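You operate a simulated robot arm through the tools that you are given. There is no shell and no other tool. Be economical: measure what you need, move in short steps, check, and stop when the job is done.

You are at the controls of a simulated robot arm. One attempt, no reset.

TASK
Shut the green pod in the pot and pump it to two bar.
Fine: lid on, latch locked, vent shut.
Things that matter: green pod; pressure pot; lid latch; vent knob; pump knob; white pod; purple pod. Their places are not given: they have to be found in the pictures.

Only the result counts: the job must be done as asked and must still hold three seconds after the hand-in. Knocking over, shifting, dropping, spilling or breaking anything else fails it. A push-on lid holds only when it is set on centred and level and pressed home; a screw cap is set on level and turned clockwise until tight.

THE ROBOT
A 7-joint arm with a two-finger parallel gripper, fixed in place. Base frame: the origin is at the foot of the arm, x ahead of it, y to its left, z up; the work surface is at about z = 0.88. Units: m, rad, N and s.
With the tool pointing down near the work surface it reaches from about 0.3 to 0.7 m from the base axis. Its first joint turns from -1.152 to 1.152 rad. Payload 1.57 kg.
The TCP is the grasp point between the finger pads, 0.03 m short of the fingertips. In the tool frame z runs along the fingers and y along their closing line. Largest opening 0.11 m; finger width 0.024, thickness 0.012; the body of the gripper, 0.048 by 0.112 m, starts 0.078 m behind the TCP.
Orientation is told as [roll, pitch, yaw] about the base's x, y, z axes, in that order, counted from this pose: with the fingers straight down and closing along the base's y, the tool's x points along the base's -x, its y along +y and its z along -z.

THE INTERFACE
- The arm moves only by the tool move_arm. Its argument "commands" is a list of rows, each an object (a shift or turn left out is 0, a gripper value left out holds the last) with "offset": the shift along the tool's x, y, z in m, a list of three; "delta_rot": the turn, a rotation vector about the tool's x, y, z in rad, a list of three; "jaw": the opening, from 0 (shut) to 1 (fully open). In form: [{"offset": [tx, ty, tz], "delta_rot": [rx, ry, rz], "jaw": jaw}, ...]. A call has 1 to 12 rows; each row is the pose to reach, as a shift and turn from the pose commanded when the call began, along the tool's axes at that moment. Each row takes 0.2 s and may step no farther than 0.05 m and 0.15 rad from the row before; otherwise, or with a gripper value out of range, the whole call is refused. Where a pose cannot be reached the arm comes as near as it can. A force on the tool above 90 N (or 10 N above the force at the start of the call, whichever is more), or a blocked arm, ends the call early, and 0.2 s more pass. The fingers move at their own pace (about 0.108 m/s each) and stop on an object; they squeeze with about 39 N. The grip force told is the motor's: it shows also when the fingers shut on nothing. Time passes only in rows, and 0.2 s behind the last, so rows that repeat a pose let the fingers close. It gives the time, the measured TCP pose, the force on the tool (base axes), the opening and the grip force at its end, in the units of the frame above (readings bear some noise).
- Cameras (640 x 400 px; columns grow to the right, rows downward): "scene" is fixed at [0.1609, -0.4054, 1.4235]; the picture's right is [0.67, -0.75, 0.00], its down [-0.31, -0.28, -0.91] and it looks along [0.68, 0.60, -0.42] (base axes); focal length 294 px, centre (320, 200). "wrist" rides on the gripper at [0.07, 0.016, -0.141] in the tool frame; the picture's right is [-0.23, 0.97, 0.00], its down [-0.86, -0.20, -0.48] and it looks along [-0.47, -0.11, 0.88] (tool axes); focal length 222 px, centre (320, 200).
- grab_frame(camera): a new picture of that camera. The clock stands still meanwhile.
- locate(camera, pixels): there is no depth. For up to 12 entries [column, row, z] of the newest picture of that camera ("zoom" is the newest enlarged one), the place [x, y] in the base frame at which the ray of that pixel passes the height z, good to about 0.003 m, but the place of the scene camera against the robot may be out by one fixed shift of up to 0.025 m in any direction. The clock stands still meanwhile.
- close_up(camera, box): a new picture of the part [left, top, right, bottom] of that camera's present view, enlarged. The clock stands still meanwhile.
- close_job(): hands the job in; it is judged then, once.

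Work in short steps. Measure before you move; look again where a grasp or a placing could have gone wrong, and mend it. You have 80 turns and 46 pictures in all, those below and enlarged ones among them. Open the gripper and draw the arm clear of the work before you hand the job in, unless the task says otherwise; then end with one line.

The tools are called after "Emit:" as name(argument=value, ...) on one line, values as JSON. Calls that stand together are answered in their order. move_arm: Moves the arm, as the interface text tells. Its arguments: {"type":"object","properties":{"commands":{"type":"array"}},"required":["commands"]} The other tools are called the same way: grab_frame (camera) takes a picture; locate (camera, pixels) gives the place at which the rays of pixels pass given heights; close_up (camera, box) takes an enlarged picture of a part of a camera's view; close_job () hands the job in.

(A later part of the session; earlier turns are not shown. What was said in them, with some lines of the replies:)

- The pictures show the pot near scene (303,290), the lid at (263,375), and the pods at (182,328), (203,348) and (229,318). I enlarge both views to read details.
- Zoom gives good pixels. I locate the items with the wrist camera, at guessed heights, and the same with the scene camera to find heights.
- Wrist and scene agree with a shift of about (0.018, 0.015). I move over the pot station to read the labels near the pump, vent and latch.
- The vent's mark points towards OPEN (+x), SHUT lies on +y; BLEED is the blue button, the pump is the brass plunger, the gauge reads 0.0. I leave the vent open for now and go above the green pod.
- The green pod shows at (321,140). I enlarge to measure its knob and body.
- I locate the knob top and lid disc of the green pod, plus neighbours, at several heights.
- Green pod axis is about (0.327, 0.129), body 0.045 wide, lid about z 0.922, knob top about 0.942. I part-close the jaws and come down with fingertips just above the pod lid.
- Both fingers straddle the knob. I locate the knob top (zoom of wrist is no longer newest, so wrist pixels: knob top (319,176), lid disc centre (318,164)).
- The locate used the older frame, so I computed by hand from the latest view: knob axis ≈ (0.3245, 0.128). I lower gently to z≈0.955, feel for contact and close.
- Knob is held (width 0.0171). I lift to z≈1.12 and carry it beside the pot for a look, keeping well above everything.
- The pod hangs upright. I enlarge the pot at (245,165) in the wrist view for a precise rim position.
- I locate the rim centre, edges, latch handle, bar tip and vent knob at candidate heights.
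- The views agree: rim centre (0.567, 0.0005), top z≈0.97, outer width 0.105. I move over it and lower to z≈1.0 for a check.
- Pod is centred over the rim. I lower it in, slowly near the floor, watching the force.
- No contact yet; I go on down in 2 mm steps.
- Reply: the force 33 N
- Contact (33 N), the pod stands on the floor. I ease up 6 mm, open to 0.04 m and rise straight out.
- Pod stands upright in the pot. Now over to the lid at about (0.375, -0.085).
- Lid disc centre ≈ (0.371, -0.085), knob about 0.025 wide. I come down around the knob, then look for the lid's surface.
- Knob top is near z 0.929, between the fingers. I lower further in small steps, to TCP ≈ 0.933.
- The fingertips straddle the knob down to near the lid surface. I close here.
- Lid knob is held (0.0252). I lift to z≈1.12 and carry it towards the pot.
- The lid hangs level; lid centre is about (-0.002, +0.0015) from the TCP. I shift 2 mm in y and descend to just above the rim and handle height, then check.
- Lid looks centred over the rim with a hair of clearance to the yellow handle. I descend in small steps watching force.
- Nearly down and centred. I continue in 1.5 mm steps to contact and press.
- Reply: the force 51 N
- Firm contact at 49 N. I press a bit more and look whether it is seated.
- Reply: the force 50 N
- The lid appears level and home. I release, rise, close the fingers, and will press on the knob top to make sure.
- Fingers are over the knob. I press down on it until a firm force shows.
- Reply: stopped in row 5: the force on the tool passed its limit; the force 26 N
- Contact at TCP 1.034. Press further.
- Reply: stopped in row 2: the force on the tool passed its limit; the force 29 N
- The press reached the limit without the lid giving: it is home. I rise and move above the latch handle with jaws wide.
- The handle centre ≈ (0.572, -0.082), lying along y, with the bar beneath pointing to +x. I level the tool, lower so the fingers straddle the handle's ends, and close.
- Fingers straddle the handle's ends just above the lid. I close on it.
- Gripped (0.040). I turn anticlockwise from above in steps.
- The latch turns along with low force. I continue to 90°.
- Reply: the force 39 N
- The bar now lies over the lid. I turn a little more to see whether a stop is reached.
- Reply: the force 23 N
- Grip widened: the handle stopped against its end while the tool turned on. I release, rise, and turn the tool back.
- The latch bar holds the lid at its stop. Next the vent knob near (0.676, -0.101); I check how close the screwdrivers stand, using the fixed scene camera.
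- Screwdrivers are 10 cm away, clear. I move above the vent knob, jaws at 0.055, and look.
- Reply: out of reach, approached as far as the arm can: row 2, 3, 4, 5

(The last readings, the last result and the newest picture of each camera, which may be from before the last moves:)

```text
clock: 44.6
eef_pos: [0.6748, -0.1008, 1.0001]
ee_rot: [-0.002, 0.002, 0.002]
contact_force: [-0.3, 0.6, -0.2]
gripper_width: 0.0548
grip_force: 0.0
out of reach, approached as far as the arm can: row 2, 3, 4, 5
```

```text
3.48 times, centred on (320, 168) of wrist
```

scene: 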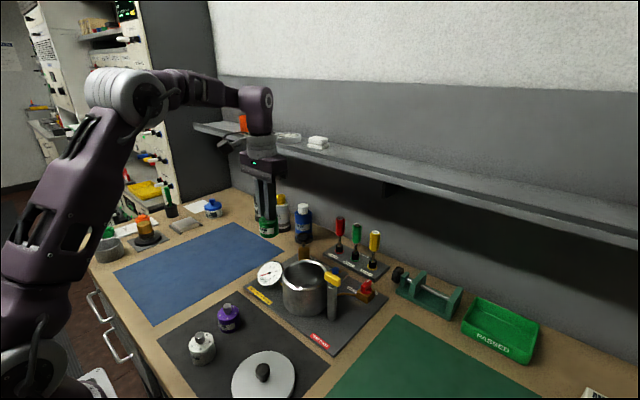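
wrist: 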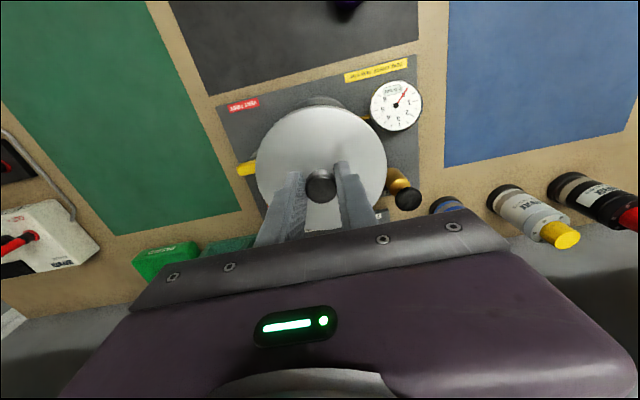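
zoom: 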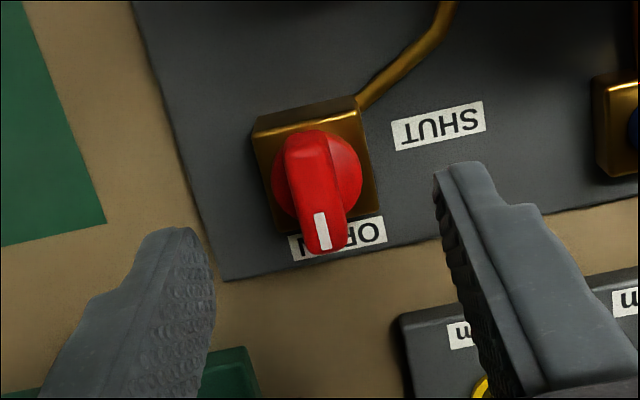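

The mark points at OPEN; SHUT is 90° anticlockwise. Knob axis ≈ (0.6815, -0.1045). I lower to z≈0.95 and check from the side.

Emit:
move_arm(commands=[{"offset": [-0.006, -0.0037, 0.02], "jaw": 0.35}, {"offset": [-0.006, -0.0037, 0.04], "jaw": 0.35}, {"offset": [-0.006, -0.0037, 0.053], "jaw": 0.35}, {"offset": [-0.006, -0.0037, 0.053], "jaw": 0.35}])

Emit:
close_up(camera="scene", box=[330, 250, 410, 310])

```text
clock: 45.6
eef_pos: [0.6824, -0.1047, 0.9462]
ee_rot: [-0.003, -0.001, -0.001]
contact_force: [0.0, -0.2, -0.1]
gripper_width: 0.0387
grip_force: 0.0
```

```text
6.67 times, centred on (370, 280) of scene
```

zoom: 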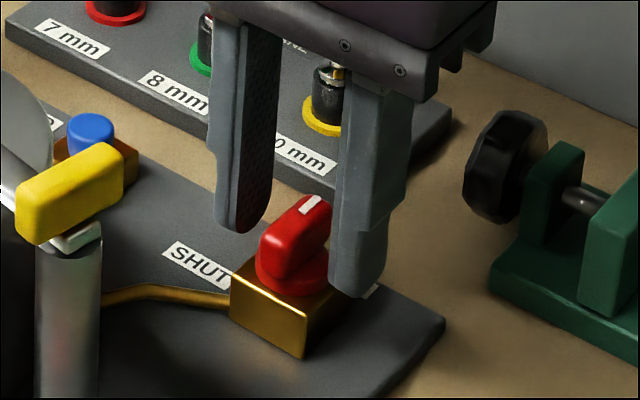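

Fingers straddle the red bar. I lower 5 mm more and close.

Emit:
move_arm(commands=[{"offset": [0, 0, 0.003]}, {"offset": [0, 0, 0.005]}, {"offset": [0, 0, 0.005], "jaw": 0.1}, {"offset": [0, 0, 0.005], "jaw": 0.0}, {"offset": [0, 0, 0.005], "jaw": 0.0}])

```text
clock: 46.8
eef_pos: [0.6826, -0.1039, 0.9425]
ee_rot: [-0.001, 0.002, 0.0]
contact_force: [-1.7, 0.7, 0.9]
gripper_width: 0.0262
grip_force: 37.2
```

Width 0.026 suggests the fingers caught the round base disc, not the bar. I open, rise 8 mm and close again.

Emit:
move_arm(commands=[{"offset": [0, 0, 0], "jaw": 0.35}, {"offset": [0, 0, 0], "jaw": 0.35}, {"offset": [0, 0, -0.008], "jaw": 0.35}, {"offset": [0, 0, -0.008], "jaw": 0.0}, {"offset": [0, 0, -0.008], "jaw": 0.0}, {"offset": [0, 0, -0.008], "jaw": 0.0}, {"offset": [0, 0, -0.008], "jaw": 0.0}])

```text
clock: 48.4
eef_pos: [0.6825, -0.1048, 0.951]
ee_rot: [-0.002, -0.001, 0.0]
contact_force: [1.8, 0.8, -1.3]
gripper_width: 0.0131
grip_force: 30.1
```

Now 0.013: the bar is held. I turn anticlockwise 90° in steps.

Emit:
move_arm(commands=[{"delta_rot": [0, 0, -0.14]}, {"delta_rot": [0, 0, -0.28]}, {"delta_rot": [0, 0, -0.42]}, {"delta_rot": [0, 0, -0.56]}, {"delta_rot": [0, 0, -0.7]}, {"delta_rot": [0, 0, -0.84]}, {"delta_rot": [0, 0, -0.98]}, {"delta_rot": [0, 0, -1.12]}, {"delta_rot": [0, 0, -1.26]}, {"delta_rot": [0, 0, -1.4]}, {"delta_rot": [0, 0, -1.54]}, {"delta_rot": [0, 0, -1.6]}])

Emit:
close_up(camera="scene", box=[330, 250, 410, 310])

```text
clock: 51.0
eef_pos: [0.6804, -0.1019, 0.9507]
ee_rot: [0.006, -0.002, 1.6]
contact_force: [-30.7, 27.5, 5.5]
gripper_width: 0.0131
grip_force: 29.7
```

```text
6.67 times, centred on (370, 280) of scene
```

zoom: 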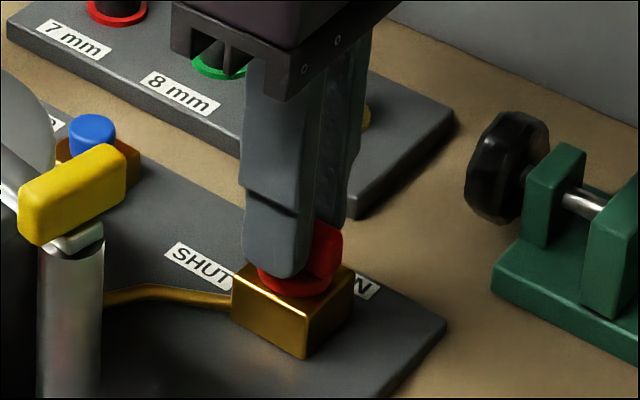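

It turned with the tool. I open, rise and turn the tool back while drawing in a little.

Emit:
move_arm(commands=[{"jaw": 0.35}, {"jaw": 0.35}, {"offset": [0, 0, -0.03], "jaw": 0.35}, {"offset": [0, 0, -0.06], "jaw": 0.35}, {"offset": [0, 0, -0.06], "delta_rot": [0, 0, 0.14]}, {"offset": [0, 0, -0.06], "delta_rot": [0, 0, 0.28]}, {"offset": [0, 0, -0.06], "delta_rot": [0, 0, 0.42]}, {"offset": [0, 0, -0.06], "delta_rot": [0, 0, 0.56]}, {"offset": [0, 0, -0.06], "delta_rot": [0, 0, 0.7]}, {"offset": [0, 0, -0.06], "delta_rot": [0, 0, 0.84]}, {"offset": [0, 0, -0.06], "delta_rot": [0, 0, 0.98]}, {"offset": [0, 0, -0.06], "delta_rot": [0, 0, 1.1]}])

Emit:
move_arm(commands=[{"delta_rot": [0, 0, 0.14]}, {"delta_rot": [0, 0, 0.28]}, {"delta_rot": [0, 0, 0.42]}, {"delta_rot": [0, 0, 0.5]}, {"delta_rot": [0, 0, 0.5], "jaw": 0}, {"delta_rot": [0, 0, 0.5], "jaw": 0}])

Emit:
close_up(camera="scene", box=[250, 220, 390, 310])

```text
clock: 53.6
eef_pos: [0.6713, -0.1034, 1.0107]
ee_rot: [0.0, 0.0, 0.496]
contact_force: [0.3, -0.8, -0.9]
gripper_width: 0.0385
grip_force: 0.0
out of reach, approached as far as the arm can: row 4, 5, 6, 7, 8, 9, 10, 11, 12
```

```text
clock: 55.0
eef_pos: [0.6705, -0.1028, 1.0101]
ee_rot: [-0.001, 0.001, -0.002]
contact_force: [0.8, -0.2, 1.1]
gripper_width: 0.0
grip_force: 21.9
```

```text
4.44 times, centred on (320, 265) of scene
```

zoom: 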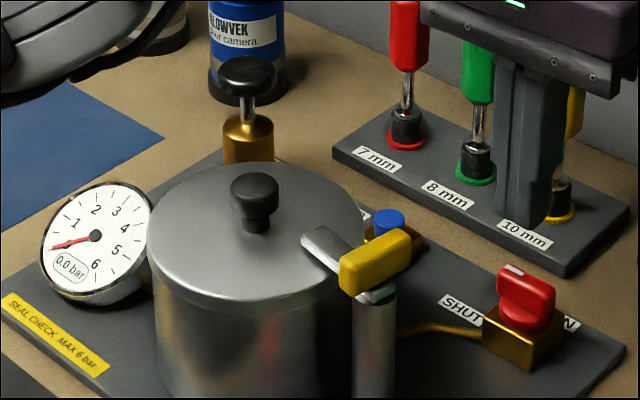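

The vent mark now points to SHUT. I go, retracted and high, across to the pump knob near (0.673, 0.106, top ≈ 0.98).

Emit:
move_arm(commands=[{"offset": [0.03, 0, -0.03]}, {"offset": [0.06, 0, -0.06]}, {"offset": [0.06, 0.045, -0.07]}, {"offset": [0.06, 0.09, -0.07]}, {"offset": [0.06, 0.135, -0.07]}, {"offset": [0.06, 0.18, -0.07]}, {"offset": [0.06, 0.205, -0.07]}, {"offset": [0.025, 0.208, -0.045]}, {"offset": [0.005, 0.208, -0.025]}, {"offset": [0.005, 0.208, -0.025]}])

Emit:
close_up(camera="wrist", box=[220, 90, 420, 225])

```text
clock: 57.2
eef_pos: [0.6663, 0.1052, 1.0343]
ee_rot: [-0.003, 0.001, -0.004]
contact_force: [0.1, 0.3, -1.2]
gripper_width: 0.0
grip_force: 21.1
out of reach, approached as far as the arm can: row 1, 2, 3, 4, 5, 6
```

```text
2.96 times, centred on (320, 158) of wrist
```

zoom: 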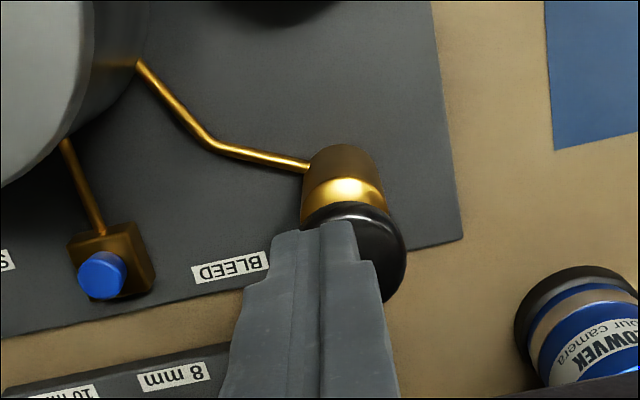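

Knob centre ≈ (0.677, 0.1125). I move over it and make contact, coming down gently.

Emit:
move_arm(commands=[{"offset": [-0.009, 0.007, 0.005]}, {"offset": [-0.009, 0.007, 0.012]}, {"offset": [-0.009, 0.007, 0.018]}, {"offset": [-0.009, 0.007, 0.022]}, {"offset": [-0.009, 0.007, 0.022]}])

```text
clock: 58.4
eef_pos: [0.676, 0.1117, 1.0128]
ee_rot: [-0.001, -0.003, 0.0]
contact_force: [0.1, -0.5, 0.3]
gripper_width: 0.0001
grip_force: 21.4
out of reach, approached as far as the arm can: row 1, 2, 3
```

Emit:
move_arm(commands=[{"offset": [0, 0, 0.003]}, {"offset": [0, 0, 0.006]}, {"offset": [0, 0, 0.009]}, {"offset": [0, 0, 0.009]}])

```text
clock: 59.4
eef_pos: [0.6752, 0.1126, 1.0036]
ee_rot: [-0.002, -0.001, 0.0]
contact_force: [0.0, 1.3, 3.3]
gripper_width: 0.0002
grip_force: 21.8
```

Light contact (3.3 N). I push the plunger further.

Emit:
move_arm(commands=[{"offset": [0, 0, 0.004]}, {"offset": [0, 0, 0.008]}, {"offset": [0, 0, 0.012]}, {"offset": [0, 0, 0.012]}])

```text
clock: 60.4
eef_pos: [0.6764, 0.11, 0.9928]
ee_rot: [-0.002, -0.002, 0.001]
contact_force: [-2.6, 0.0, 6.0]
gripper_width: 0.0
grip_force: 21.0
```

Emit:
move_arm(commands=[{"offset": [0, 0, 0.004]}, {"offset": [0, 0, 0.008]}, {"offset": [0, 0, 0.012]}, {"offset": [0, 0, 0.016]}, {"offset": [0, 0, 0.016]}])

```text
clock: 61.4
eef_pos: [0.6763, 0.1106, 0.988]
ee_rot: [-0.001, -0.015, -0.002]
contact_force: [-16.1, -2.1, 39.1]
gripper_width: 0.0
grip_force: 21.4
stopped in row 5: the force on the tool passed its limit (the readings are from after the stop); the commanded pose is now the measured one
```

The plunger bottomed near TCP 0.99. I look at the gauge.

Emit:
close_up(camera="scene", box=[245, 225, 345, 295])

```text
5.71 times, centred on (295, 260) of scene
```

zoom: 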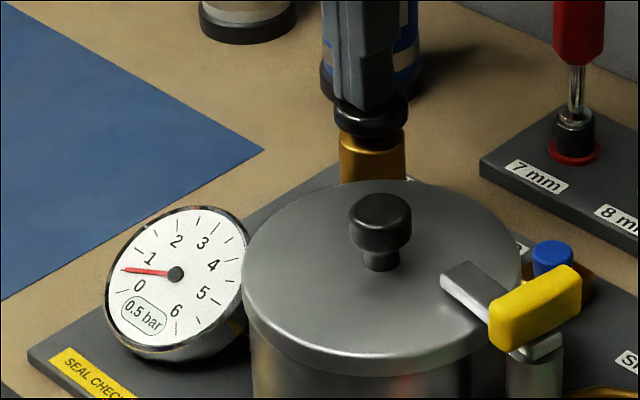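

0.5 bar per stroke, so four strokes in all. I rise fully to let the plunger return, then press the second stroke.

Emit:
move_arm(commands=[{"offset": [0, 0, -0.014], "delta_rot": [0, 0.015, 0]}, {"offset": [0, 0.001, -0.025], "delta_rot": [0, 0.015, 0]}, {"offset": [0, 0.001, -0.025], "delta_rot": [0, 0.015, 0]}, {"offset": [0, 0.001, -0.025], "delta_rot": [0, 0.015, 0]}, {"offset": [0, 0.001, -0.015], "delta_rot": [0, 0.015, 0]}, {"offset": [0, 0.001, -0.01], "delta_rot": [0, 0.015, 0]}, {"offset": [0, 0.001, -0.005], "delta_rot": [0, 0.015, 0]}, {"offset": [0, 0.001, -0.001], "delta_rot": [0, 0.015, 0]}, {"offset": [0, 0.001, 0.003], "delta_rot": [0, 0.015, 0]}, {"offset": [0, 0.001, 0.003], "delta_rot": [0, 0.015, 0]}])

Emit:
close_up(camera="scene", box=[245, 225, 345, 295])

```text
clock: 63.6
eef_pos: [0.6765, 0.1136, 0.9869]
ee_rot: [0.002, -0.004, -0.002]
contact_force: [-20.6, 3.6, 70.1]
gripper_width: 0.0002
grip_force: 21.7
out of reach, approached as far as the arm can: row 2
```

```text
5.71 times, centred on (295, 260) of scene
```

zoom: 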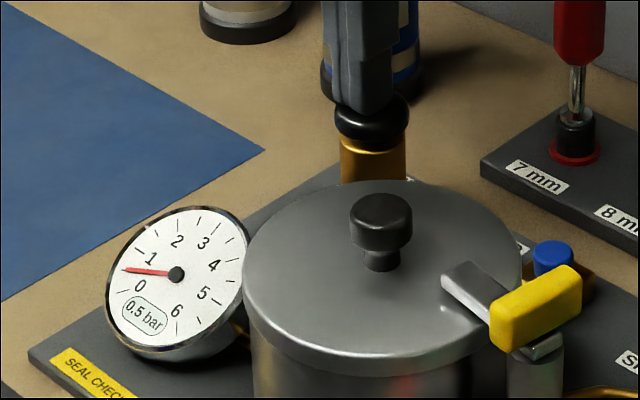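

Still 0.5: the stroke didn't register, perhaps the plunger had not returned fully. I rise higher, wait, then come down feeling for where contact begins.

Emit:
move_arm(commands=[{"offset": [0, -0.001, -0.02]}, {"offset": [0.002, -0.001, -0.04]}, {"offset": [0.002, -0.001, -0.04]}, {"offset": [0.002, -0.001, -0.04]}, {"offset": [0.002, -0.001, -0.04]}, {"offset": [0.002, -0.001, -0.04]}, {"offset": [0.002, -0.001, -0.03]}, {"offset": [0.002, -0.001, -0.02]}, {"offset": [0.002, -0.001, -0.016]}, {"offset": [0.002, -0.001, -0.016]}])

```text
clock: 65.8
eef_pos: [0.6744, 0.1105, 0.9955]
ee_rot: [0.0, 0.002, -0.001]
contact_force: [1.1, 1.4, 4.6]
gripper_width: 0.0
grip_force: 21.0
out of reach, approached as far as the arm can: row 2
```

The spring force (4.6 N at 0.9955) shows the plunger had come back up; earlier I had simply not risen high enough to let it return fully. I finish this stroke to the bottom.

Emit:
move_arm(commands=[{"offset": [0, 0, 0.004]}, {"offset": [0, 0, 0.008]}, {"offset": [0, 0, 0.011]}, {"offset": [0, 0, 0.013]}, {"offset": [0, 0, 0.015]}, {"offset": [0, 0, 0.015]}])

Emit:
close_up(camera="scene", box=[245, 225, 345, 295])

```text
clock: 67.2
eef_pos: [0.6747, 0.1116, 0.9868]
ee_rot: [-0.001, -0.004, -0.004]
contact_force: [-16.4, -4.1, 64.3]
gripper_width: 0.0
grip_force: 21.4
```

```text
5.71 times, centred on (295, 260) of scene
```

zoom: 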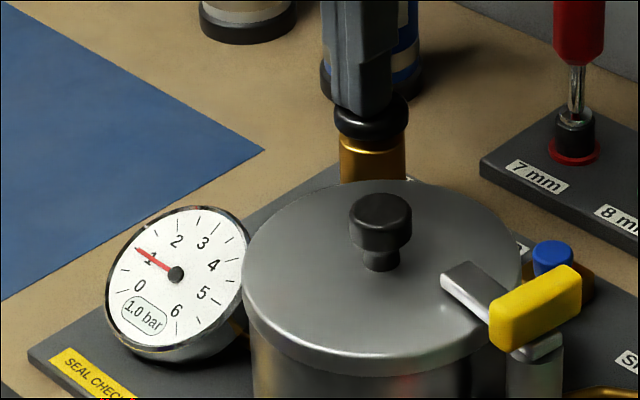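

1.0 bar: a full return is what counts. I repeat the same stroke, with full rise and wait.

Emit:
move_arm(commands=[{"offset": [0, 0, -0.02]}, {"offset": [0, 0, -0.039]}, {"offset": [0, 0, -0.039]}, {"offset": [0, 0, -0.039]}, {"offset": [0, 0, -0.039]}, {"offset": [0, 0, -0.039]}, {"offset": [0, 0, -0.03]}, {"offset": [0, 0, -0.022]}, {"offset": [0, 0, -0.016]}, {"offset": [0, 0, -0.016]}])

Emit:
move_arm(commands=[{"offset": [0, 0, 0.004]}, {"offset": [0, 0, 0.008]}, {"offset": [0, 0, 0.011]}, {"offset": [0, 0, 0.014]}, {"offset": [0, 0, 0.016]}, {"offset": [0, 0, 0.016]}])

```text
clock: 69.4
eef_pos: [0.6755, 0.1113, 0.996]
ee_rot: [-0.002, 0.005, -0.001]
contact_force: [0.5, 2.0, 4.9]
gripper_width: 0.0
grip_force: 21.0
out of reach, approached as far as the arm can: row 2
```

```text
clock: 70.8
eef_pos: [0.6752, 0.1117, 0.9869]
ee_rot: [0.001, -0.003, -0.003]
contact_force: [-5.3, 3.2, 63.4]
gripper_width: 0.0
grip_force: 21.4
```

Readings match the counted stroke, so 1.5 bar is expected. Same again for the fourth.

Emit:
move_arm(commands=[{"offset": [0, 0, -0.02]}, {"offset": [0, 0, -0.039]}, {"offset": [0, 0, -0.039]}, {"offset": [0, 0, -0.039]}, {"offset": [0, 0, -0.039]}, {"offset": [0, 0, -0.039]}, {"offset": [0, 0, -0.03]}, {"offset": [0, 0, -0.022]}, {"offset": [0, 0, -0.016]}, {"offset": [0, 0, -0.016]}])

Emit:
move_arm(commands=[{"offset": [0, 0, 0.004]}, {"offset": [0, 0, 0.008]}, {"offset": [0, 0, 0.011]}, {"offset": [0, 0, 0.014]}, {"offset": [0, 0, 0.016]}, {"offset": [0, 0, 0.016]}])

Emit:
close_up(camera="scene", box=[245, 225, 345, 295])

```text
clock: 73.0
eef_pos: [0.6761, 0.1111, 0.9969]
ee_rot: [0.0, 0.004, -0.002]
contact_force: [2.2, 0.4, 4.0]
gripper_width: 0.0
grip_force: 21.5
```

```text
clock: 74.4
eef_pos: [0.6746, 0.1108, 0.9861]
ee_rot: [0.001, -0.004, -0.001]
contact_force: [-4.8, -0.8, 61.5]
gripper_width: 0.0
grip_force: 21.3
```

```text
5.71 times, centred on (295, 260) of scene
```

zoom: 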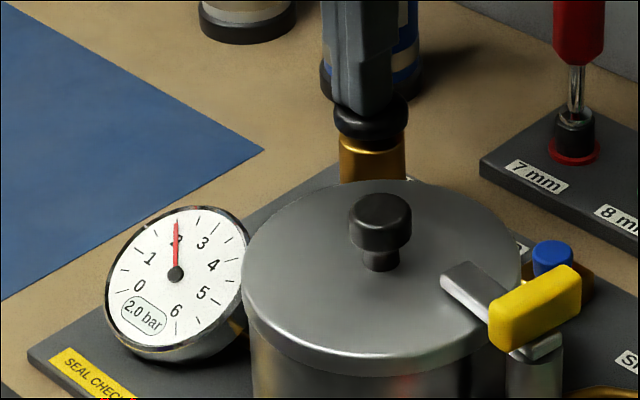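

The gauge reads 2.0 bar. I rise straight up, draw back high, and open the gripper.

Emit:
move_arm(commands=[{"offset": [0, 0, -0.02]}, {"offset": [0.002, 0, -0.038]}, {"offset": [0.03, 0, -0.065]}, {"offset": [0.06, 0, -0.1]}, {"offset": [0.1, 0, -0.13]}, {"offset": [0.14, 0, -0.15]}, {"offset": [0.18, 0, -0.17]}, {"offset": [0.22, 0, -0.19]}, {"offset": [0.25, 0, -0.21], "jaw": 0.6}, {"offset": [0.25, 0, -0.21], "jaw": 0.6}, {"offset": [0.25, 0, -0.21], "jaw": 0.6}])

Emit:
close_up(camera="scene", box=[245, 225, 385, 315])

```text
clock: 76.8
eef_pos: [0.4256, 0.112, 1.1932]
ee_rot: [-0.001, 0.005, -0.002]
contact_force: [-0.3, 0.6, -0.8]
gripper_width: 0.0658
grip_force: 0.1
```

```text
refused: no pictures are left
```

The last picture showed 2.0 bar, with the lid on and the latch closed; an earlier one showed the vent on SHUT. The arm is clear and the gripper open, so I hand in.

Emit:
close_job()

```text
The job is handed in.
```

The green pod is in the pot with the lid on, the latch locked and the vent on SHUT. The gauge read 2.0 bar before I drew the arm clear, and no pictures were left to check it again afterwards.
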